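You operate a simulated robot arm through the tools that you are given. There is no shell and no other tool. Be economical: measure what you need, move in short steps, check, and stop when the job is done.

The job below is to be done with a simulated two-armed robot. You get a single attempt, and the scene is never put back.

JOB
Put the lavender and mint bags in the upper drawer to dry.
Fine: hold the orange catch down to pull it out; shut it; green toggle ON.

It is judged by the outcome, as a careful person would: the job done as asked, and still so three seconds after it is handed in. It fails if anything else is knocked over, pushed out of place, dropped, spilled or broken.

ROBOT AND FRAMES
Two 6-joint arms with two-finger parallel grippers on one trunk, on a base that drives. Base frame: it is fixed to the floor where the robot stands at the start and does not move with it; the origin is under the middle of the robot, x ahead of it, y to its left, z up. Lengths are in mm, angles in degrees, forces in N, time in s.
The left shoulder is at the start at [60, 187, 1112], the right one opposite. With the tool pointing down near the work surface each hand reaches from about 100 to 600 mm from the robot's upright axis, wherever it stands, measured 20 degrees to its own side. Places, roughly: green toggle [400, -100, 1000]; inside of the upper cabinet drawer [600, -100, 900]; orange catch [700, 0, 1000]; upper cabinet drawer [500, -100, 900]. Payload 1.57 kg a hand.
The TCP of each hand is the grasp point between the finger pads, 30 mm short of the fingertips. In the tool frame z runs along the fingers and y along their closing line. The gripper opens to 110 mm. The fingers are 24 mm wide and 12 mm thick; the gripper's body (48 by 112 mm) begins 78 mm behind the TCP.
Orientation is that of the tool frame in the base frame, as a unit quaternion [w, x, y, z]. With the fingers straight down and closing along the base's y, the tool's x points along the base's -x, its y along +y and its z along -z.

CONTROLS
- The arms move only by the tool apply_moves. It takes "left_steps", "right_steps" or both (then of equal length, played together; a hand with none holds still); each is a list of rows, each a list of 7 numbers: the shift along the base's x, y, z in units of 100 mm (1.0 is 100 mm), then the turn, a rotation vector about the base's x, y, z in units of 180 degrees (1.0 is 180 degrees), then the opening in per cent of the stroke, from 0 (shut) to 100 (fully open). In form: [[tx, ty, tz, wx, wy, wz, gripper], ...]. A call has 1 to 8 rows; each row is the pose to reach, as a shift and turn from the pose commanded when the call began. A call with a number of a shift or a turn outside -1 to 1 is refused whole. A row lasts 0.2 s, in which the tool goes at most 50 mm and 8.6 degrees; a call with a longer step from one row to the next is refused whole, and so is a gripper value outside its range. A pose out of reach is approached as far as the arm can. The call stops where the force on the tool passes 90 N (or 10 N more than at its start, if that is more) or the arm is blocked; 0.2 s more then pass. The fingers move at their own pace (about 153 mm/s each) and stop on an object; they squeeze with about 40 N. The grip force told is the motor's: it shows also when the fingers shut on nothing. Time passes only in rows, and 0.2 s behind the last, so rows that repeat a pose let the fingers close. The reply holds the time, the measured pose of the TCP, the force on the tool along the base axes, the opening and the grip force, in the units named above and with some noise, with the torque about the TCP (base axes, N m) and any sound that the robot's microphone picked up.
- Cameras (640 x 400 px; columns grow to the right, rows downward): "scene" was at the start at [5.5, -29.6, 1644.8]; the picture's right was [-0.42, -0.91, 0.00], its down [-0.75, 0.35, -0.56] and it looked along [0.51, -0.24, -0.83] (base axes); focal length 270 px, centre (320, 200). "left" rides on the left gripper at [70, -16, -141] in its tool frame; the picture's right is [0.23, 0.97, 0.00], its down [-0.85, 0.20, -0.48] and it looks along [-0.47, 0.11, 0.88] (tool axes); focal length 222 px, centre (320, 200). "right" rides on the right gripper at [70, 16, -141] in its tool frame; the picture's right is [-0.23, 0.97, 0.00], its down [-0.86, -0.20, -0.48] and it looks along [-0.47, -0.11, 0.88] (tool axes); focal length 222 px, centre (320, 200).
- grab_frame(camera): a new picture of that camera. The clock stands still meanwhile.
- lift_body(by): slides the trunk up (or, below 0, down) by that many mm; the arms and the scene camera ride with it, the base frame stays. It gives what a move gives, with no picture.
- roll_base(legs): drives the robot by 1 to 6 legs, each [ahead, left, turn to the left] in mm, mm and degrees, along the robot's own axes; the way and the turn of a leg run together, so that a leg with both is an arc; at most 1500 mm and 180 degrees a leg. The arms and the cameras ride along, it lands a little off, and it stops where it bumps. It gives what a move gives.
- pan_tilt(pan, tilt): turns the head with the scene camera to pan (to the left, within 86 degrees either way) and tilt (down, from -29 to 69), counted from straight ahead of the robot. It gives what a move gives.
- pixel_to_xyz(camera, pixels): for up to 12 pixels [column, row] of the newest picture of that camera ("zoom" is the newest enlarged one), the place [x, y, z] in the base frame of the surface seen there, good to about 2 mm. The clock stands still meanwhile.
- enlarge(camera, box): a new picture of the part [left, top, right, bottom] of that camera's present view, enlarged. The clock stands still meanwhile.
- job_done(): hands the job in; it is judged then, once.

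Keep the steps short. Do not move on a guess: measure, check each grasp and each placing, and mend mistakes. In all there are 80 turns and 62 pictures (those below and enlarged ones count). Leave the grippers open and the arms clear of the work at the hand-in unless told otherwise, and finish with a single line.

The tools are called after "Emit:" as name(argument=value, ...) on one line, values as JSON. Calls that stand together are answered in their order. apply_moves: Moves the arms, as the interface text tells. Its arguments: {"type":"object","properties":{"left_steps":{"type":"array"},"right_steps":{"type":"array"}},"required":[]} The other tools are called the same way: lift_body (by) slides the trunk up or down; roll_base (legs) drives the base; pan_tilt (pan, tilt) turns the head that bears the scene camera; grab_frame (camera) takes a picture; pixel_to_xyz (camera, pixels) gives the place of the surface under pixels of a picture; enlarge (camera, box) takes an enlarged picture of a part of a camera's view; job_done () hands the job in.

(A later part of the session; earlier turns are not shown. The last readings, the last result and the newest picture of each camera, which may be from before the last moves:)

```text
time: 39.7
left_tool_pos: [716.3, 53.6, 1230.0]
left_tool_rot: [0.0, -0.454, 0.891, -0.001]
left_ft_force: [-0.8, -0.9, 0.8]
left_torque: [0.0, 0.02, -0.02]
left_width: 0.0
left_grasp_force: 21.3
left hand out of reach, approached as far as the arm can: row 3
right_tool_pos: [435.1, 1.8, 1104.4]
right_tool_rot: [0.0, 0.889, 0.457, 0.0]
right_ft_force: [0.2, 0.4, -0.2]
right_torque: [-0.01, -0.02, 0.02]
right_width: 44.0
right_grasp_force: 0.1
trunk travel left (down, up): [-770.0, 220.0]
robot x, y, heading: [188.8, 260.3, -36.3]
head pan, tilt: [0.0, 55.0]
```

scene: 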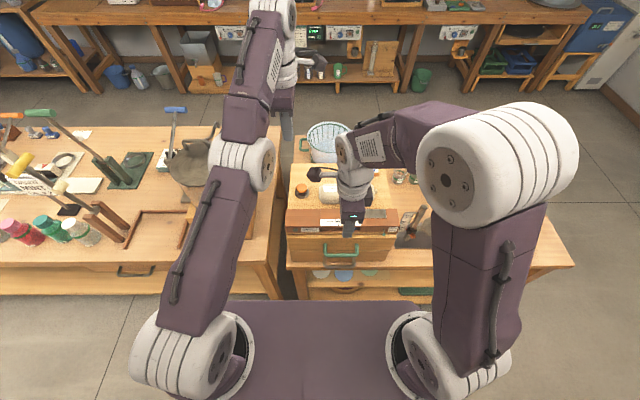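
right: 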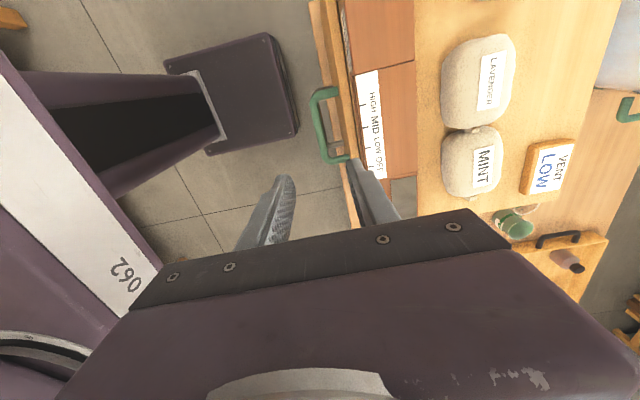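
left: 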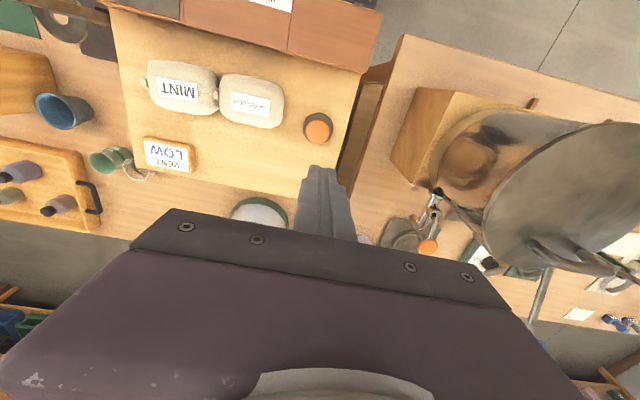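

Now it followed nearly exactly, so commands count from the actual pose. I try a mostly downward move with a slight inward part.

Emit:
apply_moves(left_steps=[[0.0, -0.03, -0.3, 0, 0, 0, 0], [-0.03, -0.05, -0.6, 0, 0, 0, 0], [-0.08, -0.05, -0.9, 0, 0, 0, 0], [-0.15, -0.05, -1.0, 0, 0, 0, 0]])

```text
time: 40.7
left_tool_pos: [704.6, 48.2, 1133.1]
left_tool_rot: [0.0, -0.453, 0.892, 0.001]
left_ft_force: [0.3, -0.1, -0.4]
left_torque: [0.02, -0.01, 0.01]
left_width: 0.0
left_grasp_force: 21.3
right_tool_pos: [435.1, 1.2, 1102.9]
right_tool_rot: [0.0, 0.89, 0.457, 0.0]
right_ft_force: [0.1, -0.5, -0.3]
right_torque: [0.0, 0.01, 0.01]
right_width: 44.1
right_grasp_force: 0.0
trunk travel left (down, up): [-770.0, 220.0]
robot x, y, heading: [191.8, 261.5, -36.1]
head pan, tilt: [0.0, 55.0]
```

Unlocked and in reach. Now move over the catch (671, −15) and down to z 1033 (tips 27 mm above it).

Emit:
apply_moves(left_steps=[[-0.12, -0.2, -0.3, 0, 0, 0, 0], [-0.24, -0.42, -0.6, 0, 0, 0, 0], [-0.34, -0.63, -0.9, 0, 0, 0, 0], [-0.34, -0.63, -1.0, 0, 0, 0, 0]])

Emit:
enlarge(camera="scene", box=[250, 120, 430, 280])

Emit:
grab_frame(camera="left")

```text
time: 41.7
left_tool_pos: [669.6, -15.4, 1030.5]
left_tool_rot: [0.0, -0.454, 0.891, 0.0]
left_ft_force: [-0.1, 0.3, -0.3]
left_torque: [0.01, -0.02, -0.01]
left_width: 0.0
left_grasp_force: 21.2
right_tool_pos: [436.3, 2.4, 1102.7]
right_tool_rot: [-0.001, 0.89, 0.457, -0.001]
right_ft_force: [0.1, 0.6, 0.0]
right_torque: [-0.01, 0.0, 0.02]
right_width: 44.2
right_grasp_force: 0.1
trunk travel left (down, up): [-770.0, 220.0]
robot x, y, heading: [195.0, 260.2, -36.1]
head pan, tilt: [0.0, 55.0]
```

```text
2.50 times, centred on (340, 200) of scene
```

zoom: 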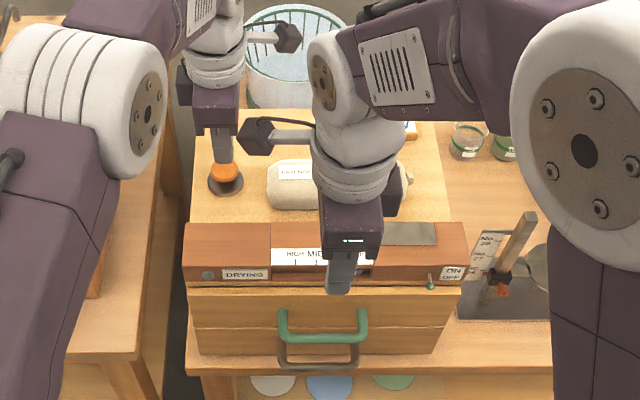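

```text
36 pictures are left
```

left: 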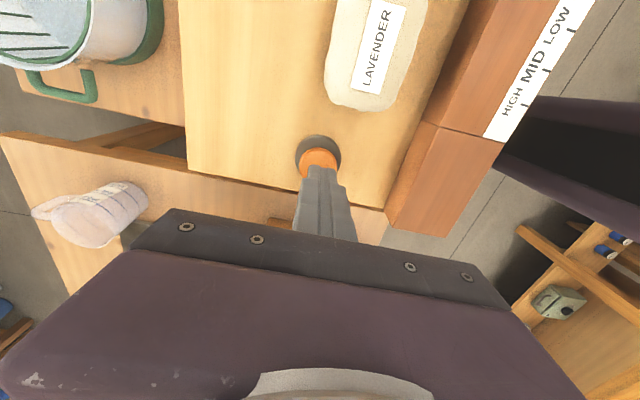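

The left fingers are centred on the catch. The bar is at D≈350 with ~33 mm clear behind it, so I lower the right hand with fingers 30 mm apart to just above it (z 935) first.

Emit:
apply_moves(right_steps=[[-0.01, 0.02, -0.3, 0, 0, 0, 27], [-0.02, 0.02, -0.6, 0, 0, 0, 27], [-0.02, 0.02, -0.95, 0, 0, 0, 27]])

Emit:
apply_moves(right_steps=[[0, 0, -0.4, 0, 0, 0, 27], [0, 0, -0.7, 0, 0, 0, 27]])

Emit:
enlarge(camera="right", box=[200, 60, 440, 240])

Emit:
enlarge(camera="scene", box=[280, 170, 420, 270])

```text
time: 42.5
left_tool_pos: [669.5, -15.5, 1030.6]
left_tool_rot: [0.0, -0.453, 0.892, 0.001]
left_ft_force: [-0.5, 0.2, 0.0]
left_torque: [0.02, 0.01, -0.02]
left_width: 0.0
left_grasp_force: 21.1
right_tool_pos: [436.5, 3.8, 1009.5]
right_tool_rot: [0.0, 0.889, 0.457, 0.0]
right_ft_force: [0.3, 0.3, 0.5]
right_torque: [-0.01, -0.03, 0.0]
right_width: 29.5
right_grasp_force: 0.0
trunk travel left (down, up): [-770.0, 220.0]
robot x, y, heading: [187.4, 261.1, -36.0]
head pan, tilt: [0.0, 55.0]
```

```text
time: 43.1
left_tool_pos: [670.1, -15.1, 1030.6]
left_tool_rot: [-0.001, -0.453, 0.892, 0.001]
left_ft_force: [-0.1, 0.0, 0.9]
left_torque: [0.0, 0.05, 0.01]
left_width: 0.0
left_grasp_force: 21.6
right_tool_pos: [437.2, 4.3, 939.6]
right_tool_rot: [-0.001, 0.889, 0.457, 0.0]
right_ft_force: [0.0, -0.5, 0.7]
right_torque: [0.01, 0.03, 0.0]
right_width: 29.9
right_grasp_force: 0.0
trunk travel left (down, up): [-770.0, 220.0]
robot x, y, heading: [188.1, 261.4, -36.1]
head pan, tilt: [0.0, 55.0]
```

```text
2.22 times, centred on (320, 150) of right
```

zoom: 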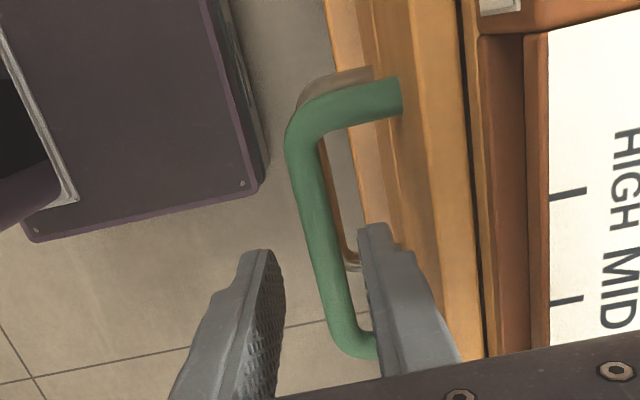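

```text
4.00 times, centred on (350, 220) of scene
```

zoom: 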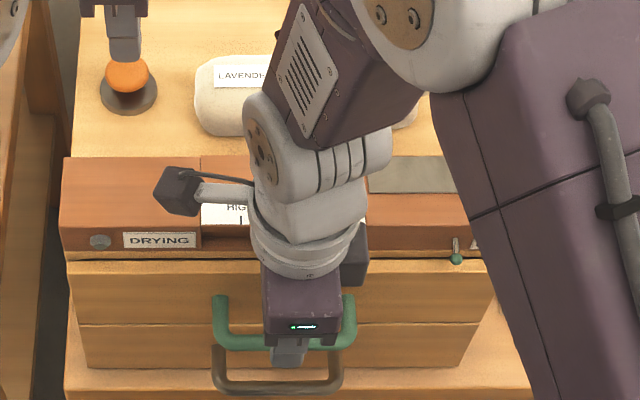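

The bar is between the fingers. Lower 31 mm and close on the bar.

Emit:
apply_moves(right_steps=[[-0.01, 0.01, -0.2, 0, 0, 0, 27], [-0.01, 0.01, -0.31, 0, 0, 0, 27], [-0.01, 0.01, -0.31, 0, 0, 0, 0], [-0.01, 0.01, -0.31, 0, 0, 0, 0]])

```text
time: 44.1
left_tool_pos: [671.3, -15.0, 1029.9]
left_tool_rot: [0.0, -0.453, 0.891, 0.002]
left_ft_force: [0.2, -0.6, -1.1]
left_torque: [-0.02, -0.04, -0.04]
left_width: 0.0
left_grasp_force: 21.2
right_tool_pos: [436.7, 4.9, 909.6]
right_tool_rot: [0.0, 0.889, 0.458, 0.001]
right_ft_force: [7.5, -5.5, 6.3]
right_torque: [0.42, -0.55, 0.57]
right_width: 12.6
right_grasp_force: 29.6
trunk travel left (down, up): [-770.0, 220.0]
robot x, y, heading: [188.4, 261.4, -36.1]
head pan, tilt: [0.0, 55.0]
```

Handle held (12.6 mm). Now press the catch with the left hand slowly and read the force.

Emit:
apply_moves(left_steps=[[0, 0, -0.15, 0, 0, 0, 0], [0, 0, -0.24, 0, 0, 0, 0], [0, 0, -0.28, 0, 0, 0, 0], [0, 0, -0.32, 0, 0, 0, 0]])

```text
time: 45.1
left_tool_pos: [669.4, -12.6, 1002.0]
left_tool_rot: [0.0, -0.453, 0.892, -0.001]
left_ft_force: [1.4, -2.7, 6.2]
left_torque: [-0.11, -0.02, 0.0]
left_width: 0.0
left_grasp_force: 21.8
right_tool_pos: [432.9, 7.7, 910.7]
right_tool_rot: [-0.001, 0.889, 0.457, -0.002]
right_ft_force: [3.8, 8.9, 3.7]
right_torque: [-0.06, -0.01, 0.49]
right_width: 12.7
right_grasp_force: 29.6
trunk travel left (down, up): [-770.0, 220.0]
robot x, y, heading: [192.2, 262.1, -36.0]
head pan, tilt: [0.0, 55.0]
```

Contact at z≈1003, 6 N so far. Press further.

Emit:
apply_moves(left_steps=[[0, 0, -0.03, 0, 0, 0, 0], [0, 0, -0.06, 0, 0, 0, 0], [0, 0, -0.09, 0, 0, 0, 0], [0, 0, -0.12, 0, 0, 0, 0]])

```text
time: 46.1
left_tool_pos: [669.0, -12.2, 1000.2]
left_tool_rot: [0.003, -0.452, 0.892, -0.012]
left_ft_force: [11.4, 10.8, 81.4]
left_torque: [0.49, -0.24, -0.34]
left_width: 0.3
left_grasp_force: 21.5
right_tool_pos: [430.4, 9.7, 911.5]
right_tool_rot: [0.003, 0.889, 0.457, 0.0]
right_ft_force: [-1.7, -4.4, -19.4]
right_torque: [0.04, -0.05, 0.66]
right_width: 12.8
right_grasp_force: 29.7
trunk travel left (down, up): [-770.0, 220.0]
robot x, y, heading: [194.1, 263.3, -36.0]
head pan, tilt: [0.0, 55.0]
```

Catch is bottomed (81 N). I ease the left hand 4 mm and start pulling the drawer 40 mm outwards while holding the catch.

Emit:
apply_moves(left_steps=[[0, 0, 0.04, 0, 0, 0, 0], [0, 0, 0.04, 0, 0, 0, 0], [0, 0, 0.04, 0, 0, 0, 0], [0, 0, 0.04, 0, 0, 0, 0]], right_steps=[[0, 0, 0, 0, 0, 0, 0], [-0.08, 0.06, 0, 0, 0, 0, 0], [-0.2, 0.145, 0, 0, 0, 0, 0], [-0.32, 0.234, 0, 0, 0, 0, 0]])

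Emit:
enlarge(camera="scene", box=[270, 150, 430, 280])

```text
time: 47.1
left_tool_pos: [670.7, -12.6, 999.9]
left_tool_rot: [0.004, -0.453, 0.891, -0.008]
left_ft_force: [20.2, 8.8, 57.9]
left_torque: [0.34, -0.54, 0.16]
left_width: 0.0
left_grasp_force: 21.6
right_tool_pos: [400.4, 31.1, 912.0]
right_tool_rot: [0.002, 0.89, 0.457, 0.0]
right_ft_force: [-7.1, -12.7, 13.2]
right_torque: [-0.45, 0.24, 0.58]
right_width: 12.8
right_grasp_force: 29.8
trunk travel left (down, up): [-770.0, 220.0]
robot x, y, heading: [189.5, 262.7, -36.0]
head pan, tilt: [0.0, 55.0]
```

```text
3.08 times, centred on (350, 215) of scene
```

zoom: 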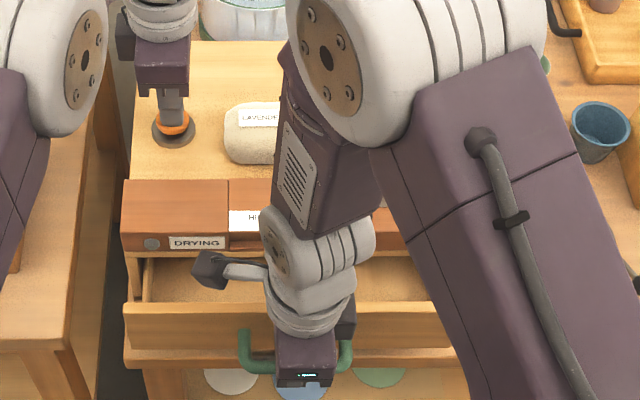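

The drawer is open ~45 mm and moves freely. Pull 100 mm more, still holding the catch.

Emit:
apply_moves(left_steps=[[0, 0, 0.0, 0, 0, 0, 0], [0, 0, 0.0, 0, 0, 0, 0], [0, 0, 0.0, 0, 0, 0, 0], [0, 0, 0.0, 0, 0, 0, 0], [0, 0, 0, 0, 0, 0, 0]], right_steps=[[-0.17, 0.123, 0, 0, 0, 0, 0], [-0.35, 0.253, 0, 0, 0, 0, 0], [-0.53, 0.383, 0, 0, 0, 0, 0], [-0.7, 0.506, 0, 0, 0, 0, 0], [-0.85, 0.615, 0, 0, 0, 0, 0]])

Emit:
grab_frame(camera="scene")

```text
time: 48.3
left_tool_pos: [669.1, -12.3, 1000.8]
left_tool_rot: [0.003, -0.453, 0.892, -0.008]
left_ft_force: [19.6, 8.1, 55.7]
left_torque: [0.32, -0.56, -0.17]
left_width: 0.1
left_grasp_force: 21.5
right_tool_pos: [321.8, 92.7, 905.4]
right_tool_rot: [0.001, 0.889, 0.457, -0.002]
right_ft_force: [-8.4, -11.9, 17.0]
right_torque: [-0.24, 0.17, 0.65]
right_width: 12.5
right_grasp_force: 29.6
right hand out of reach, approached as far as the arm can: row 5
trunk travel left (down, up): [-770.0, 220.0]
robot x, y, heading: [190.1, 263.8, -36.1]
head pan, tilt: [0.0, 55.0]
```

```text
32 pictures are left
```

scene: 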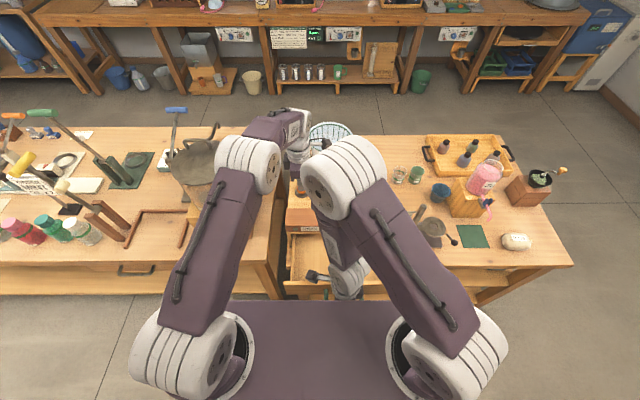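

Drawer is out ~144 mm. Open the right fingers (30 mm) and lift straight off; lift the left hand off the catch.

Emit:
apply_moves(right_steps=[[0, 0, 0, 0, 0, 0, 27], [0, 0, 0, 0, 0, 0, 27], [0, 0, 0.2, 0, 0, 0, 27], [0, 0, 0.5, 0, 0, 0, 27], [0, 0, 0.8, 0, 0, 0, 27]], left_steps=[[0, 0, 0, 0, 0, 0, 0], [0, 0, 0.1, 0, 0, 0, 0], [0, 0, 0.3, 0, 0, 0, 0], [0, 0, 0.5, 0, 0, 0, 0], [0, 0, 0.5, 0, 0, 0, 0]])

```text
time: 49.5
left_tool_pos: [671.1, -13.1, 1043.0]
left_tool_rot: [-0.001, -0.453, 0.891, 0.001]
left_ft_force: [0.0, 0.0, 0.0]
left_torque: [0.04, -0.01, -0.05]
left_width: 0.0
left_grasp_force: 21.3
right_tool_pos: [346.9, 90.9, 986.7]
right_tool_rot: [-0.001, 0.89, 0.456, -0.002]
right_ft_force: [0.4, -0.5, 0.2]
right_torque: [0.0, 0.0, 0.0]
right_width: 29.8
right_grasp_force: 0.0
right hand out of reach, approached as far as the arm can: row 3, 4, 5
trunk travel left (down, up): [-770.0, 220.0]
robot x, y, heading: [191.8, 262.0, -35.9]
head pan, tilt: [0.0, 55.0]
```

The right hand is free. Raise it and move back over the drawer, then look with both cameras.

Emit:
apply_moves(right_steps=[[0.2, -0.14, 0.3, 0, 0, 0, 40], [0.45, -0.3, 0.6, 0, 0, 0, 60], [0.7, -0.55, 0.9, 0, 0, 0, 80], [0.95, -0.85, 1.0, 0, 0, 0, 80]])

Emit:
apply_moves(right_steps=[[0.25, -0.35, 0, 0, 0, 0, 80], [0.5, -0.7, 0, 0, 0, 0, 80], [0.7, -1.0, 0, 0, 0, 0, 80]])

Emit:
grab_frame(camera="right")

Emit:
enlarge(camera="scene", box=[260, 150, 440, 320])

```text
time: 50.5
left_tool_pos: [670.6, -12.6, 1041.7]
left_tool_rot: [-0.001, -0.453, 0.891, 0.001]
left_ft_force: [0.0, -0.6, -0.3]
left_torque: [-0.01, -0.02, -0.02]
left_width: 0.1
left_grasp_force: 21.6
right_tool_pos: [443.2, 7.0, 1084.8]
right_tool_rot: [-0.001, 0.889, 0.457, -0.001]
right_ft_force: [0.1, 0.3, -0.7]
right_torque: [0.04, 0.02, -0.01]
right_width: 88.2
right_grasp_force: 0.0
trunk travel left (down, up): [-770.0, 220.0]
robot x, y, heading: [187.4, 261.4, -35.9]
head pan, tilt: [0.0, 55.0]
```

```text
time: 51.3
left_tool_pos: [670.7, -13.0, 1043.0]
left_tool_rot: [-0.001, -0.453, 0.891, 0.001]
left_ft_force: [-0.7, -0.4, -0.1]
left_torque: [0.04, 0.0, 0.01]
left_width: 0.0
left_grasp_force: 22.0
right_tool_pos: [513.7, -92.6, 1082.7]
right_tool_rot: [0.0, 0.889, 0.459, -0.001]
right_ft_force: [0.0, 0.5, 0.4]
right_torque: [-0.01, -0.01, 0.01]
right_width: 88.0
right_grasp_force: 0.0
trunk travel left (down, up): [-770.0, 220.0]
robot x, y, heading: [191.9, 262.3, -36.1]
head pan, tilt: [0.0, 55.0]
```

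```text
31 pictures are left
```

right: 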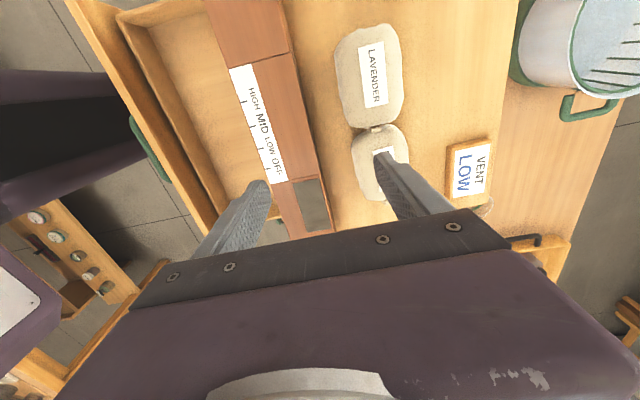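

```text
2.35 times, centred on (350, 235) of scene
```

zoom: 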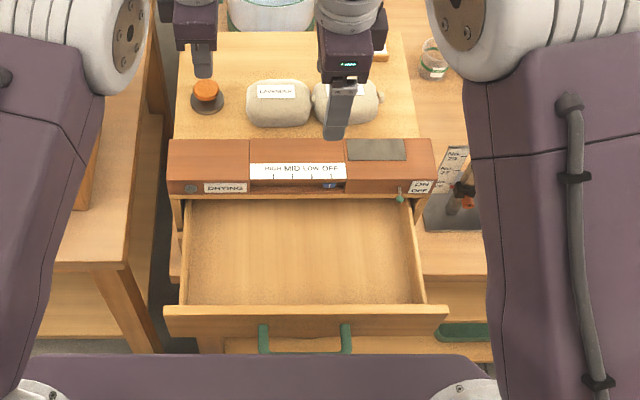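

The drawer is open and empty. Measure its interior and the mint bag.

Emit:
pixel_to_xyz(camera="zoom", pixels=[[300, 250], [190, 300], [425, 300], [195, 215], [405, 215], [300, 303], [300, 318], [300, 200], [375, 100], [318, 105], [350, 125], [175, 310]])

Emit:
pixel_to_xyz(camera="right", pixels=[[185, 90], [220, 150], [378, 128], [365, 200], [353, 165], [410, 150], [388, 150], [340, 85], [402, 80], [368, 127], [372, 72]])

```text
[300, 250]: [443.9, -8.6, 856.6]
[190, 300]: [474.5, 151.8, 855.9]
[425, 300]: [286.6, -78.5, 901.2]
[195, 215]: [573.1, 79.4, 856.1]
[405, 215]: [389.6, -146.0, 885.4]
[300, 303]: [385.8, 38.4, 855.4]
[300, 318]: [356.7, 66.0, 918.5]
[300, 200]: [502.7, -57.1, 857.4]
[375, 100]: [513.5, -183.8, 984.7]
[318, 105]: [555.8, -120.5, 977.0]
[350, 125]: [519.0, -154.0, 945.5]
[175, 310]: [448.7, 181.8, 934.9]
```

```text
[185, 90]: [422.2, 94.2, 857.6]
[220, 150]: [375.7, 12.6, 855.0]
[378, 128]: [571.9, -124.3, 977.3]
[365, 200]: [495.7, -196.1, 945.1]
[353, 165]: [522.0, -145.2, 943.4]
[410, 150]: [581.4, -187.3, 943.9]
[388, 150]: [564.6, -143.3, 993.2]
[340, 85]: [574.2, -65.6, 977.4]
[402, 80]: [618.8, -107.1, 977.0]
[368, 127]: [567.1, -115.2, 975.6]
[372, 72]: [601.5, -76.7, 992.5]
```

Drawer floor is z 856, free opening D≈261–408, L≈120–400. Mint centre ≈ (541, −157). Move over it and view.

Emit:
apply_moves(right_steps=[[0.14, -0.32, 0, 0, 0, 0, 80], [0.277, -0.647, 0, 0, 0, 0, 80], [0.277, -0.647, -0.3, 0, 0, 0, 80], [0.277, -0.647, -0.4, 0, 0, 0, 80]])

Emit:
grab_frame(camera="right")

Emit:
enlarge(camera="scene", box=[300, 150, 400, 230])

```text
time: 52.3
left_tool_pos: [670.7, -12.4, 1041.7]
left_tool_rot: [-0.001, -0.453, 0.892, 0.001]
left_ft_force: [0.2, 0.0, 0.2]
left_torque: [0.01, -0.04, 0.01]
left_width: 0.0
left_grasp_force: 21.0
right_tool_pos: [540.8, -156.5, 1045.2]
right_tool_rot: [0.001, 0.889, 0.457, 0.0]
right_ft_force: [0.5, 0.0, -0.4]
right_torque: [-0.01, 0.01, 0.01]
right_width: 87.9
right_grasp_force: 0.1
trunk travel left (down, up): [-770.0, 220.0]
robot x, y, heading: [191.5, 263.6, -36.1]
head pan, tilt: [0.0, 55.0]
```

```text
29 pictures are left
```

right: 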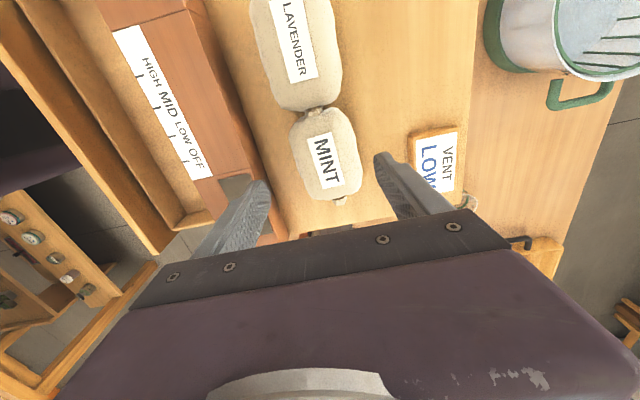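

```text
5.00 times, centred on (350, 190) of scene
```

zoom: 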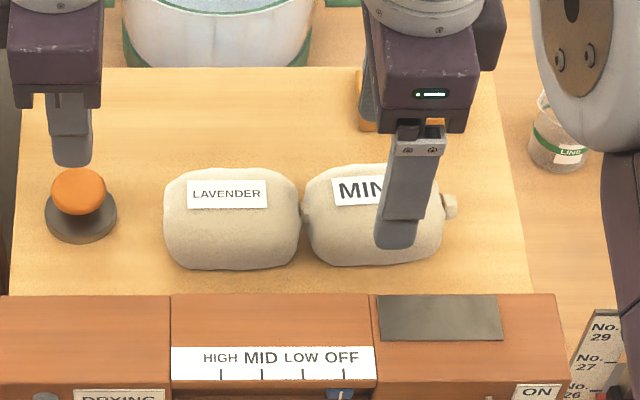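

Check mint's edges and the VENT card's near edge versus the far finger.

Emit:
pixel_to_xyz(camera="right", pixels=[[326, 155], [292, 140], [306, 195], [358, 150], [361, 185], [310, 112], [330, 197], [410, 140], [408, 165], [232, 115], [265, 190]])

```text
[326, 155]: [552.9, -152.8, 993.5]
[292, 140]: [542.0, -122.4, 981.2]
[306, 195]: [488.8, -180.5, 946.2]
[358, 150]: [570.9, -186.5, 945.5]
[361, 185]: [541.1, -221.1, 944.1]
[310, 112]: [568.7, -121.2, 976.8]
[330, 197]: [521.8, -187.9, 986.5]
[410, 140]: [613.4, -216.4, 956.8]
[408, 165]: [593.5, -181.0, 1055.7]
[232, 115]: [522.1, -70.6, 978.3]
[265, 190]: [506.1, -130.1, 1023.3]
```

Mint centre refined to ≈(547, −158); both fingers have clearance to card and panel. Descend and close.

Emit:
apply_moves(right_steps=[[0.06, -0.01, -0.2, 0, 0, 0, 80], [0.06, -0.01, -0.5, 0, 0, 0, 80], [0.06, -0.01, -0.62, 0, 0, 0, 80], [0.06, -0.01, -0.62, 0, 0, 0, 30], [0.06, -0.01, -0.62, 0, 0, 0, 30], [0.06, -0.01, -0.62, 0, 0, 0, 30], [0.06, -0.01, -0.4, 0, 0, 0, 30], [0.06, -0.01, 0.0, 0, 0, 0, 30]])

Emit:
grab_frame(camera="right")

```text
time: 54.1
left_tool_pos: [669.8, -12.7, 1042.9]
left_tool_rot: [0.0, -0.454, 0.891, 0.0]
left_ft_force: [-0.4, 0.7, -0.1]
left_torque: [-0.05, -0.02, -0.01]
left_width: 0.1
left_grasp_force: 21.4
right_tool_pos: [544.6, -156.7, 1043.9]
right_tool_rot: [0.001, 0.889, 0.457, 0.0]
right_ft_force: [-0.3, 0.0, -0.7]
right_torque: [0.04, -0.02, 0.0]
right_width: 62.4
right_grasp_force: 40.1
trunk travel left (down, up): [-770.0, 220.0]
robot x, y, heading: [191.2, 259.0, -36.1]
head pan, tilt: [0.0, 55.0]
```

```text
27 pictures are left
```

right: 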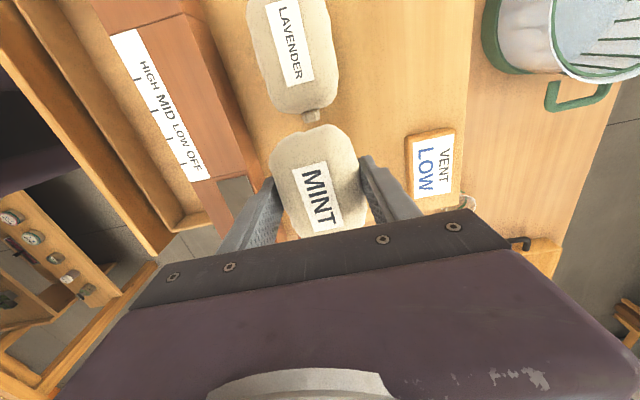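

Mint is held (62.4 mm). Carry it over the drawer at (386, −33).

Emit:
apply_moves(right_steps=[[-0.1, 0.08, 0.2, 0, 0, 0, 30], [-0.45, 0.35, 0.2, 0, 0, 0, 30], [-0.8, 0.62, 0.2, 0, 0, 0, 30], [-1.0, 0.78, 0.2, 0, 0, 0, 30]])

Emit:
apply_moves(right_steps=[[-0.3, 0.23, 0, 0, 0, 0, 30], [-0.59, 0.46, 0, 0, 0, 0, 30], [-0.59, 0.46, -0.4, 0, 0, 0, 30], [-0.59, 0.46, -0.8, 0, 0, 0, 30]])

Emit:
grab_frame(camera="right")

Emit:
enlarge(camera="scene", box=[260, 150, 440, 320])

```text
time: 55.1
left_tool_pos: [669.4, -12.3, 1042.2]
left_tool_rot: [0.001, -0.453, 0.891, 0.0]
left_ft_force: [-0.2, -0.4, -0.3]
left_torque: [0.02, 0.0, -0.02]
left_width: 0.0
left_grasp_force: 21.1
right_tool_pos: [444.9, -80.2, 1064.8]
right_tool_rot: [0.001, 0.889, 0.457, 0.001]
right_ft_force: [-1.0, 0.1, -0.2]
right_torque: [-0.02, 0.01, -0.01]
right_width: 62.0
right_grasp_force: 39.8
trunk travel left (down, up): [-770.0, 220.0]
robot x, y, heading: [192.5, 261.4, -36.1]
head pan, tilt: [0.0, 55.0]
```

```text
time: 56.1
left_tool_pos: [670.9, -13.4, 1040.7]
left_tool_rot: [0.0, -0.453, 0.891, 0.001]
left_ft_force: [0.3, 0.0, -0.5]
left_torque: [0.0, 0.02, -0.01]
left_width: 0.3
left_grasp_force: 21.0
right_tool_pos: [387.3, -33.8, 981.5]
right_tool_rot: [0.0, 0.889, 0.457, -0.001]
right_ft_force: [0.2, -0.4, -0.9]
right_torque: [0.04, 0.03, 0.0]
right_width: 61.9
right_grasp_force: 39.8
trunk travel left (down, up): [-770.0, 220.0]
robot x, y, heading: [192.0, 264.8, -36.4]
head pan, tilt: [0.0, 55.0]
```

```text
26 pictures are left
```

right: 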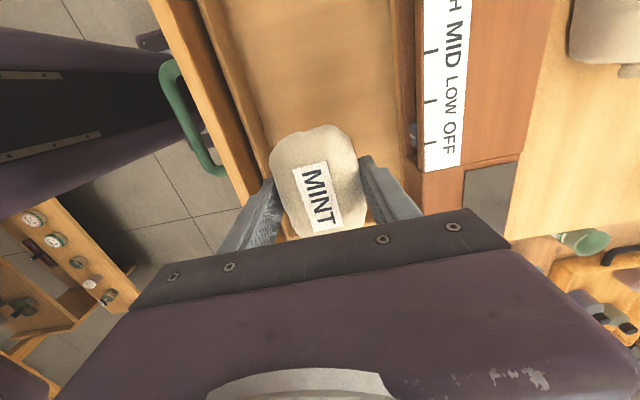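

```text
2.35 times, centred on (350, 235) of scene
```

zoom: 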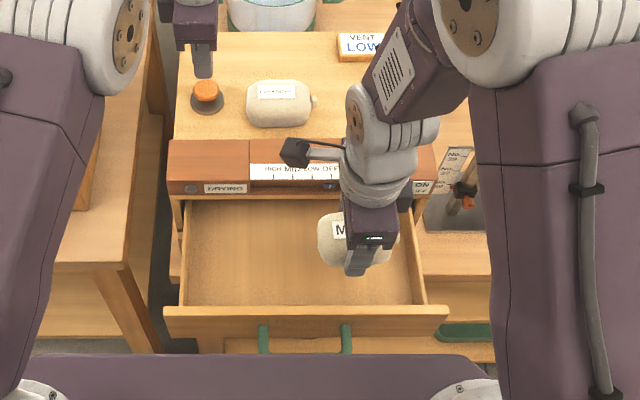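

Clear of panel and drawer front. Lower 84 mm, open to 85 mm, and rise.

Emit:
apply_moves(right_steps=[[0, 0, -0.4, 0, 0, 0, 30], [0, 0, -0.7, 0, 0, 0, 30], [0, 0, -0.84, 0, 0, 0, 30], [0, 0, -0.84, 0, 0, 0, 75], [0, 0, -0.84, 0, 0, 0, 75], [0, 0, -0.4, 0, 0, 0, 75], [0, 0, 0.05, 0, 0, 0, 75], [0, 0, 0.5, 0, 0, 0, 75]])

Emit:
enlarge(camera="scene", box=[260, 150, 440, 320])

```text
time: 57.9
left_tool_pos: [669.9, -13.4, 1041.9]
left_tool_rot: [0.0, -0.453, 0.892, 0.0]
left_ft_force: [-0.1, 0.6, 0.5]
left_torque: [0.02, 0.01, 0.0]
left_width: 0.0
left_grasp_force: 21.3
right_tool_pos: [386.8, -32.8, 1035.6]
right_tool_rot: [0.0, 0.889, 0.457, 0.0]
right_ft_force: [0.2, 0.7, 0.9]
right_torque: [-0.01, -0.01, -0.02]
right_width: 82.2
right_grasp_force: 0.1
trunk travel left (down, up): [-770.0, 220.0]
robot x, y, heading: [190.9, 262.7, -36.3]
head pan, tilt: [0.0, 55.0]
```

```text
2.35 times, centred on (350, 235) of scene
```

zoom: 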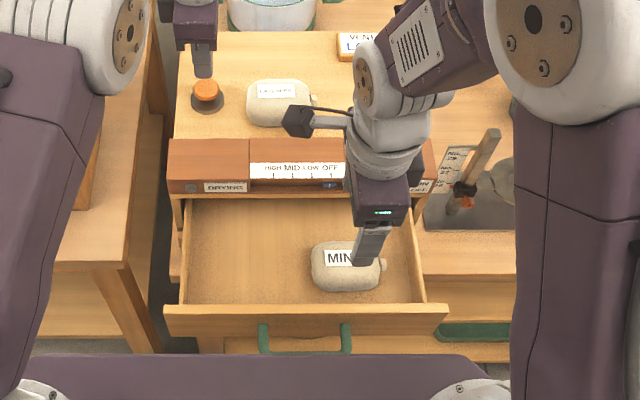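

Mint lies flat in the drawer. Now fetch the lavender, at the hand pose where I set it down (604, −75.5).

Emit:
apply_moves(right_steps=[[0.1, -0.02, 0.3, 0, 0, 0, 75], [0.5, -0.1, 0.3, 0, 0, 0, 75], [0.95, -0.2, 0.3, 0, 0, 0, 75], [1.0, -0.2, 0.3, 0, 0, 0, 75]])

Emit:
apply_moves(right_steps=[[0.45, -0.1, 0, 0, 0, 0, 75], [0.9, -0.18, 0, 0, 0, 0, 75], [1.0, -0.2, 0, 0, 0, 0, 75]])

Emit:
grab_frame(camera="right")

Emit:
pixel_to_xyz(camera="right", pixels=[[320, 150], [290, 150], [355, 150], [312, 110], [330, 195], [320, 120]])

```text
time: 58.9
left_tool_pos: [670.0, -11.9, 1043.1]
left_tool_rot: [0.0, -0.453, 0.891, 0.0]
left_ft_force: [0.0, -0.1, 0.2]
left_torque: [-0.01, -0.01, -0.01]
left_width: 0.0
left_grasp_force: 21.4
right_tool_pos: [487.8, -54.0, 1065.3]
right_tool_rot: [0.001, 0.889, 0.457, 0.0]
right_ft_force: [-0.2, 0.2, 1.1]
right_torque: [0.01, -0.05, 0.0]
right_width: 82.4
right_grasp_force: 0.0
trunk travel left (down, up): [-770.0, 220.0]
robot x, y, heading: [191.6, 263.7, -36.1]
head pan, tilt: [0.0, 55.0]
```

```text
time: 59.6
left_tool_pos: [680.1, -6.7, 1040.2]
left_tool_rot: [0.003, -0.463, 0.886, -0.002]
left_ft_force: [0.8, 1.9, -0.4]
left_torque: [-0.27, 0.24, -0.02]
left_width: 0.0
left_grasp_force: 21.2
right_tool_pos: [572.3, -72.8, 1062.4]
right_tool_rot: [-0.005, 0.885, 0.466, -0.008]
right_ft_force: [-1.1, -1.1, 0.2]
right_torque: [0.22, -0.18, -0.05]
right_width: 82.4
right_grasp_force: 0.0
trunk travel left (down, up): [-770.0, 220.0]
robot x, y, heading: [190.5, 261.2, -36.3]
head pan, tilt: [0.0, 55.0]
stopped in row 3 (right hand): the force on the tool passed its limit (the readings are from after the stop); the commanded pose is now the measured one
```

```text
23 pictures are left
```

right: 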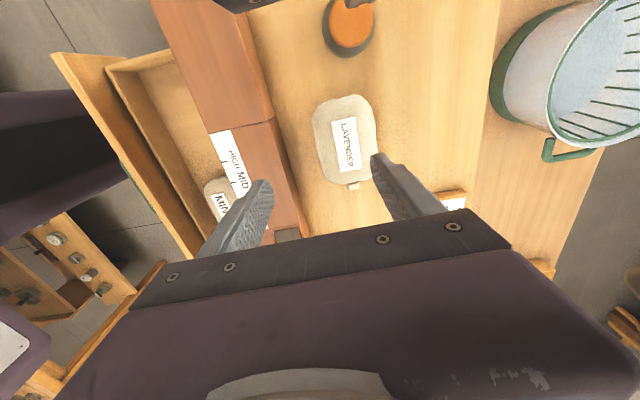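

```text
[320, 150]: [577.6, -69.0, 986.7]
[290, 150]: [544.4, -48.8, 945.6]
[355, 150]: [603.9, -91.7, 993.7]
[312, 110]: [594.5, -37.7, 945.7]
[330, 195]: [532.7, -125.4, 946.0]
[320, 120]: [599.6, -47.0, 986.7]
```

The right hand touched the left hand (they're close together over the catch); only a light bump, nothing on the table moved. Back the right hand off and take the left hand up and away to the left-front.

Emit:
apply_moves(right_steps=[[-0.3, -0.05, 0.1, 0, 0, 0, 75], [-0.5, -0.1, 0.1, 0, 0, 0, 75], [-0.5, -0.1, 0.1, 0, 0, 0, 75]])

Emit:
apply_moves(left_steps=[[0, 0.05, 0.3, 0, 0, 0, 0], [-0.1, 0.25, 0.5, 0, 0, 0, 0], [-0.3, 0.55, 0.7, 0, 0, 0, 0], [-0.55, 0.85, 0.9, 0, 0, 0, 0], [-0.8, 1.0, 1.0, 0, 0, 0, 0]])

Emit:
enlarge(camera="scene", box=[200, 90, 440, 300])

```text
time: 60.4
left_tool_pos: [681.4, -7.4, 1039.5]
left_tool_rot: [0.004, -0.462, 0.887, -0.001]
left_ft_force: [0.2, -0.1, -0.3]
left_torque: [0.03, 0.03, -0.02]
left_width: 0.0
left_grasp_force: 21.5
right_tool_pos: [523.5, -83.3, 1073.2]
right_tool_rot: [-0.005, 0.885, 0.466, -0.009]
right_ft_force: [1.0, 0.6, 0.7]
right_torque: [-0.04, 0.02, 0.0]
right_width: 82.6
right_grasp_force: 0.2
trunk travel left (down, up): [-770.0, 220.0]
robot x, y, heading: [188.2, 262.8, -36.3]
head pan, tilt: [0.0, 55.0]
```

```text
time: 61.6
left_tool_pos: [598.5, 93.3, 1141.0]
left_tool_rot: [0.005, -0.462, 0.887, -0.003]
left_ft_force: [0.3, 0.1, 0.0]
left_torque: [-0.04, -0.01, 0.01]
left_width: 0.0
left_grasp_force: 21.4
right_tool_pos: [521.8, -82.6, 1073.8]
right_tool_rot: [-0.005, 0.885, 0.465, -0.008]
right_ft_force: [0.7, 0.0, -0.4]
right_torque: [0.02, -0.06, 0.01]
right_width: 82.5
right_grasp_force: 0.0
trunk travel left (down, up): [-770.0, 220.0]
robot x, y, heading: [191.0, 260.1, -36.0]
head pan, tilt: [0.0, 55.0]
```

```text
1.90 times, centred on (320, 195) of scene
```

zoom: 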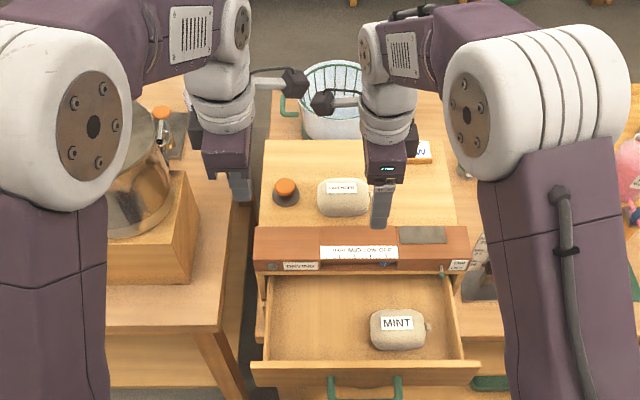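

Move the left hand another 100 mm left, and the right hand over the lavender.

Emit:
apply_moves(left_steps=[[0, 0.4, 0, 0, 0, 0, 0], [0, 0.8, 0, 0, 0, 0, 0], [0, 1.0, 0, 0, 0, 0, 0], [0, 1.0, 0, 0, 0, 0, 0]], right_steps=[[0, 0, 0, 0, 0, 0, 75], [0.2, 0.02, 0, 0, 0, 0, 75], [0.6, 0.06, 0, 0, 0, 0, 75], [0.82, 0.07, 0, 0, 0, 0, 75]])

Emit:
grab_frame(camera="right")

Emit:
pixel_to_xyz(camera="right", pixels=[[320, 150], [300, 130], [350, 160], [355, 150], [318, 115], [335, 190]])

```text
time: 62.6
left_tool_pos: [601.4, 193.7, 1140.2]
left_tool_rot: [0.004, -0.462, 0.887, -0.002]
left_ft_force: [-0.2, 0.6, -0.7]
left_torque: [-0.01, 0.05, 0.02]
left_width: 0.0
left_grasp_force: 21.3
right_tool_pos: [605.2, -76.4, 1074.2]
right_tool_rot: [-0.006, 0.884, 0.467, -0.009]
right_ft_force: [0.3, -0.3, -0.6]
right_torque: [0.01, 0.02, -0.03]
right_width: 82.3
right_grasp_force: 0.1
trunk travel left (down, up): [-770.0, 220.0]
robot x, y, heading: [188.8, 265.8, -36.0]
head pan, tilt: [0.0, 55.0]
```

```text
21 pictures are left
```

right: 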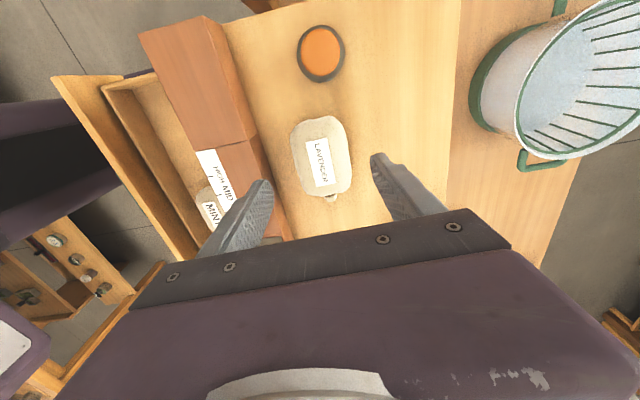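

```text
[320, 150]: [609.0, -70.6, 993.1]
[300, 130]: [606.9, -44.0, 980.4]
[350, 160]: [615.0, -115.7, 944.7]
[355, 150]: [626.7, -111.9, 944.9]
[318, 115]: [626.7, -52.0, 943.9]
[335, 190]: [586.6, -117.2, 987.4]
```

Lavender sits centred under the hand. Descend 90 mm, grip, and lift 80 mm.

Emit:
apply_moves(right_steps=[[0, 0, -0.4, 0, 0, 0, 75], [0, 0, -0.75, 0, 0, 0, 75], [0, 0, -0.9, 0, 0, 0, 75], [0, 0, -0.9, 0, 0, 0, 30], [0, 0, -0.9, 0, 0, 0, 30], [0, 0, -0.9, 0, 0, 0, 30], [0, 0, -0.5, 0, 0, 0, 30], [0, 0, -0.1, 0, 0, 0, 30]])

```text
time: 64.4
left_tool_pos: [600.2, 193.3, 1140.7]
left_tool_rot: [0.004, -0.462, 0.887, -0.002]
left_ft_force: [-0.2, 0.3, 0.3]
left_torque: [0.0, 0.02, 0.04]
left_width: 0.2
left_grasp_force: 20.9
right_tool_pos: [604.9, -74.4, 1062.2]
right_tool_rot: [-0.005, 0.884, 0.467, -0.008]
right_ft_force: [-0.6, -0.7, -1.0]
right_torque: [0.03, 0.01, -0.03]
right_width: 61.2
right_grasp_force: 40.3
trunk travel left (down, up): [-770.0, 220.0]
robot x, y, heading: [189.6, 263.0, -36.2]
head pan, tilt: [0.0, 55.0]
```

Lavender held (61 mm). Carry it over the left half of the drawer (≈(457, 65)), with the left hand stepping a bit further left to leave room.

Emit:
apply_moves(right_steps=[[-0.02, 0.02, 0.02, 0, 0, 0, 30], [-0.3, 0.28, 0.02, 0, 0, 0, 30], [-0.6, 0.58, 0.02, 0, 0, 0, 30], [-0.92, 0.88, 0.02, 0, 0, 0, 30]], left_steps=[[0, 0.3, 0, 0, 0, 0, 0], [0, 0.6, 0, 0, 0, 0, 0], [0, 0.6, 0, 0, 0, 0, 0], [0, 0.6, 0, 0, 0, 0, 0]])

Emit:
apply_moves(right_steps=[[-0.28, 0.26, 0, 0, 0, 0, 30], [-0.56, 0.52, 0, 0, 0, 0, 30], [-0.56, 0.52, -0.4, 0, 0, 0, 30], [-0.56, 0.52, -0.8, 0, 0, 0, 30]])

Emit:
grab_frame(camera="right")

Emit:
enlarge(camera="scene", box=[240, 150, 440, 320])

```text
time: 65.4
left_tool_pos: [602.0, 255.8, 1140.6]
left_tool_rot: [0.005, -0.462, 0.887, -0.002]
left_ft_force: [0.6, 0.2, -0.6]
left_torque: [-0.04, -0.03, 0.0]
left_width: 0.1
left_grasp_force: 21.3
right_tool_pos: [511.4, 13.0, 1065.3]
right_tool_rot: [-0.005, 0.885, 0.466, -0.008]
right_ft_force: [-0.4, -0.3, -0.4]
right_torque: [0.03, -0.01, -0.01]
right_width: 61.3
right_grasp_force: 39.4
trunk travel left (down, up): [-770.0, 220.0]
robot x, y, heading: [190.5, 264.5, -36.4]
head pan, tilt: [0.0, 55.0]
```

```text
time: 66.4
left_tool_pos: [602.9, 255.3, 1140.3]
left_tool_rot: [0.004, -0.462, 0.887, -0.002]
left_ft_force: [-0.3, -0.6, -0.4]
left_torque: [0.01, 0.0, 0.01]
left_width: 0.0
left_grasp_force: 21.0
right_tool_pos: [457.6, 64.2, 984.9]
right_tool_rot: [-0.005, 0.885, 0.465, -0.009]
right_ft_force: [0.2, -0.4, -0.9]
right_torque: [0.0, -0.01, 0.0]
right_width: 61.3
right_grasp_force: 40.0
trunk travel left (down, up): [-770.0, 220.0]
robot x, y, heading: [192.0, 261.5, -35.9]
head pan, tilt: [0.0, 55.0]
```

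```text
20 pictures are left
```

right: 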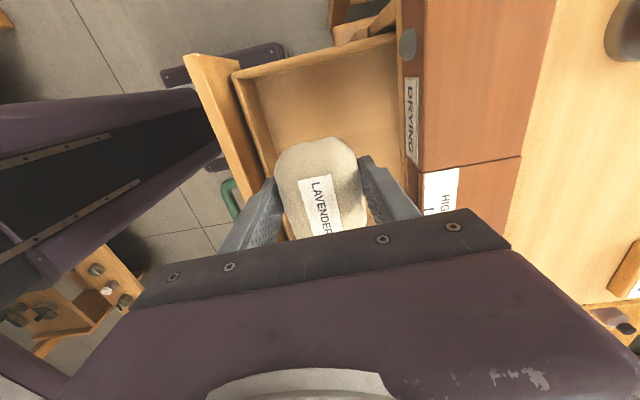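

```text
2.35 times, centred on (340, 235) of scene
```

zoom: 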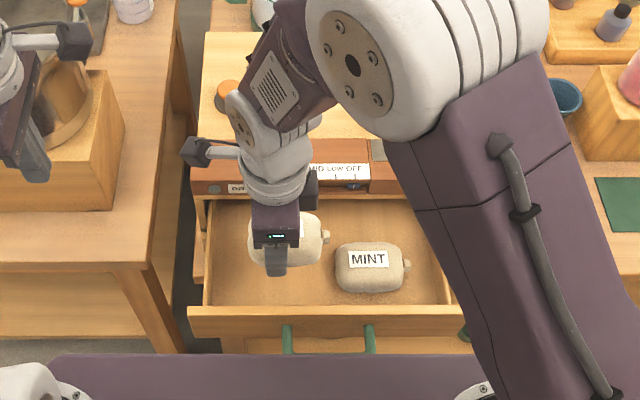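

Good position. Lower 86 mm, release and rise.

Emit:
apply_moves(right_steps=[[0, 0, -0.4, 0, 0, 0, 30], [0, 0, -0.72, 0, 0, 0, 30], [0, 0, -0.86, 0, 0, 0, 30], [0, 0, -0.86, 0, 0, 0, 75], [0, 0, -0.86, 0, 0, 0, 75], [0, 0, -0.4, 0, 0, 0, 75], [0, 0, 0.05, 0, 0, 0, 75], [0, 0, 0.5, 0, 0, 0, 75]])

Emit:
apply_moves(right_steps=[[-0.2, 0, 0.1, 0, 0, 0, 60], [-0.5, 0, 0.1, 0, 0, 0, 40], [-0.75, -0.05, 0.1, 0, 0, 0, 27]])

Emit:
enlarge(camera="scene", box=[240, 150, 440, 320])

Emit:
grab_frame(camera="right")

```text
time: 68.2
left_tool_pos: [602.5, 255.8, 1141.3]
left_tool_rot: [0.004, -0.461, 0.887, -0.002]
left_ft_force: [-0.3, 0.2, -0.4]
left_torque: [-0.03, -0.05, 0.0]
left_width: 0.0
left_grasp_force: 21.5
right_tool_pos: [454.5, 64.9, 1036.2]
right_tool_rot: [-0.005, 0.885, 0.466, -0.009]
right_ft_force: [0.2, -0.4, 0.7]
right_torque: [0.0, -0.02, 0.0]
right_width: 82.6
right_grasp_force: 0.0
trunk travel left (down, up): [-770.0, 220.0]
robot x, y, heading: [195.6, 262.2, -36.4]
head pan, tilt: [0.0, 55.0]
```

```text
time: 69.0
left_tool_pos: [603.1, 255.0, 1141.5]
left_tool_rot: [0.005, -0.462, 0.887, -0.002]
left_ft_force: [0.4, 0.4, -0.1]
left_torque: [-0.01, 0.0, 0.0]
left_width: 0.0
left_grasp_force: 21.7
right_tool_pos: [381.2, 60.1, 1044.6]
right_tool_rot: [-0.005, 0.885, 0.465, -0.008]
right_ft_force: [0.2, 0.1, -0.4]
right_torque: [0.01, -0.01, -0.02]
right_width: 29.7
right_grasp_force: 0.1
trunk travel left (down, up): [-770.0, 220.0]
robot x, y, heading: [189.2, 260.1, -36.0]
head pan, tilt: [0.0, 55.0]
```

```text
2.35 times, centred on (340, 235) of scene
```

zoom: 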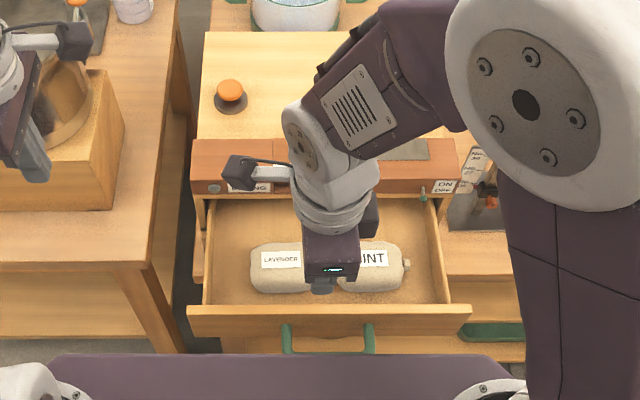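

```text
17 pictures are left
```

right: 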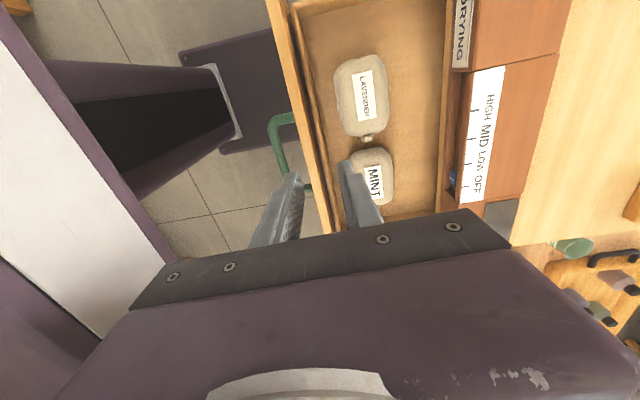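

Both bags lie flat in the drawer, side by side. To shut it I want room in front, so drive the base back 80 mm (the hands are high and clear).

Emit:
roll_base(legs=[[-85, 0, 0]])

Emit:
grab_frame(camera="right")

Emit:
pixel_to_xyz(camera="right", pixels=[[380, 60], [390, 120], [395, 160], [365, 70], [375, 125], [400, 185], [360, 100]])

```text
time: 70.1
left_tool_pos: [536.5, 302.8, 1138.7]
left_tool_rot: [0.004, -0.461, 0.887, -0.001]
left_ft_force: [-0.8, -0.1, 0.2]
left_torque: [0.0, -0.02, -0.02]
left_width: 0.1
left_grasp_force: 21.6
right_tool_pos: [312.8, 108.9, 1043.7]
right_tool_rot: [-0.006, 0.886, 0.464, -0.009]
right_ft_force: [-0.4, 0.4, -1.0]
right_torque: [0.0, 0.02, 0.03]
right_width: 29.7
right_grasp_force: 0.1
trunk travel left (down, up): [-770.0, 220.0]
robot x, y, heading: [124.3, 311.4, -36.3]
head pan, tilt: [0.0, 55.0]
```

```text
16 pictures are left
```

right: 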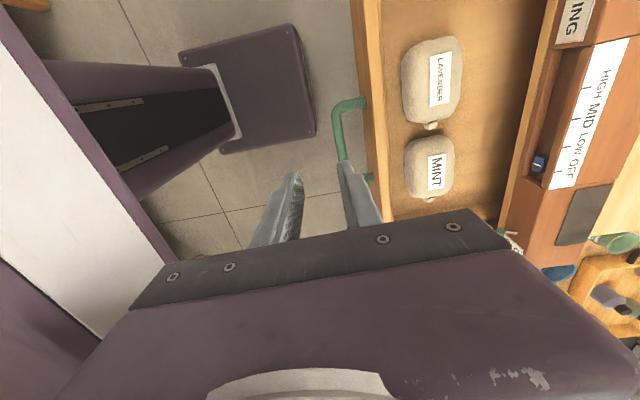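

```text
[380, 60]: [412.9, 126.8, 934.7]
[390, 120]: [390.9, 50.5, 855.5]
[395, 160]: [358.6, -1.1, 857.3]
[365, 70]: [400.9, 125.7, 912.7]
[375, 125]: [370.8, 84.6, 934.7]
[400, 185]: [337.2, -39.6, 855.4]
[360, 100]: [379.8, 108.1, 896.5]
```

The drawer face is at D≈250 and the handle in front of it. Close the right fingers and lower them just in front of the face, above the bar.

Emit:
apply_moves(right_steps=[[0.1, -0.15, 0, 0, 0, 0, 0], [0.22, -0.3, 0, 0, 0, 0, 0], [0.22, -0.3, -0.4, 0, 0, 0, 0], [0.22, -0.3, -0.8, 0, 0, 0, 0], [0.22, -0.3, -1.0, 0, 0, 0, 0]])

Emit:
apply_moves(right_steps=[[0.05, -0.03, -0.06, 0, 0, 0, 0], [0.1, -0.07, -0.06, 0, 0, 0, 0]])

Emit:
enlarge(camera="scene", box=[240, 130, 440, 310])

```text
time: 71.3
left_tool_pos: [534.4, 303.5, 1139.9]
left_tool_rot: [0.004, -0.461, 0.887, -0.002]
left_ft_force: [-0.1, 0.8, 0.5]
left_torque: [0.0, -0.03, 0.0]
left_width: 0.0
left_grasp_force: 21.5
right_tool_pos: [334.5, 81.2, 943.0]
right_tool_rot: [-0.005, 0.886, 0.464, -0.007]
right_ft_force: [-0.5, -1.3, -0.6]
right_torque: [0.02, -0.01, 0.0]
right_width: 0.0
right_grasp_force: 21.4
trunk travel left (down, up): [-770.0, 220.0]
robot x, y, heading: [120.2, 314.0, -36.2]
head pan, tilt: [0.0, 55.0]
```

```text
time: 71.9
left_tool_pos: [533.7, 304.2, 1139.9]
left_tool_rot: [0.004, -0.461, 0.888, -0.002]
left_ft_force: [0.3, -0.4, -0.4]
left_torque: [0.02, 0.03, -0.05]
left_width: 0.0
left_grasp_force: 21.2
right_tool_pos: [344.4, 73.2, 938.4]
right_tool_rot: [-0.005, 0.885, 0.465, -0.009]
right_ft_force: [0.1, -0.4, 0.2]
right_torque: [0.01, 0.01, 0.0]
right_width: 0.0
right_grasp_force: 21.1
trunk travel left (down, up): [-770.0, 220.0]
robot x, y, heading: [122.1, 312.3, -36.1]
head pan, tilt: [0.0, 55.0]
```

```text
2.22 times, centred on (340, 220) of scene
```

zoom: 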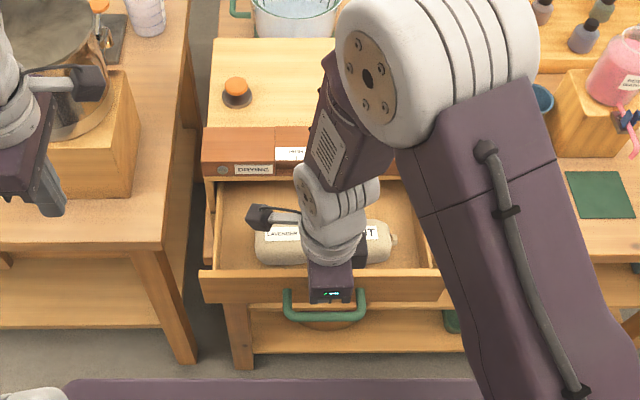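

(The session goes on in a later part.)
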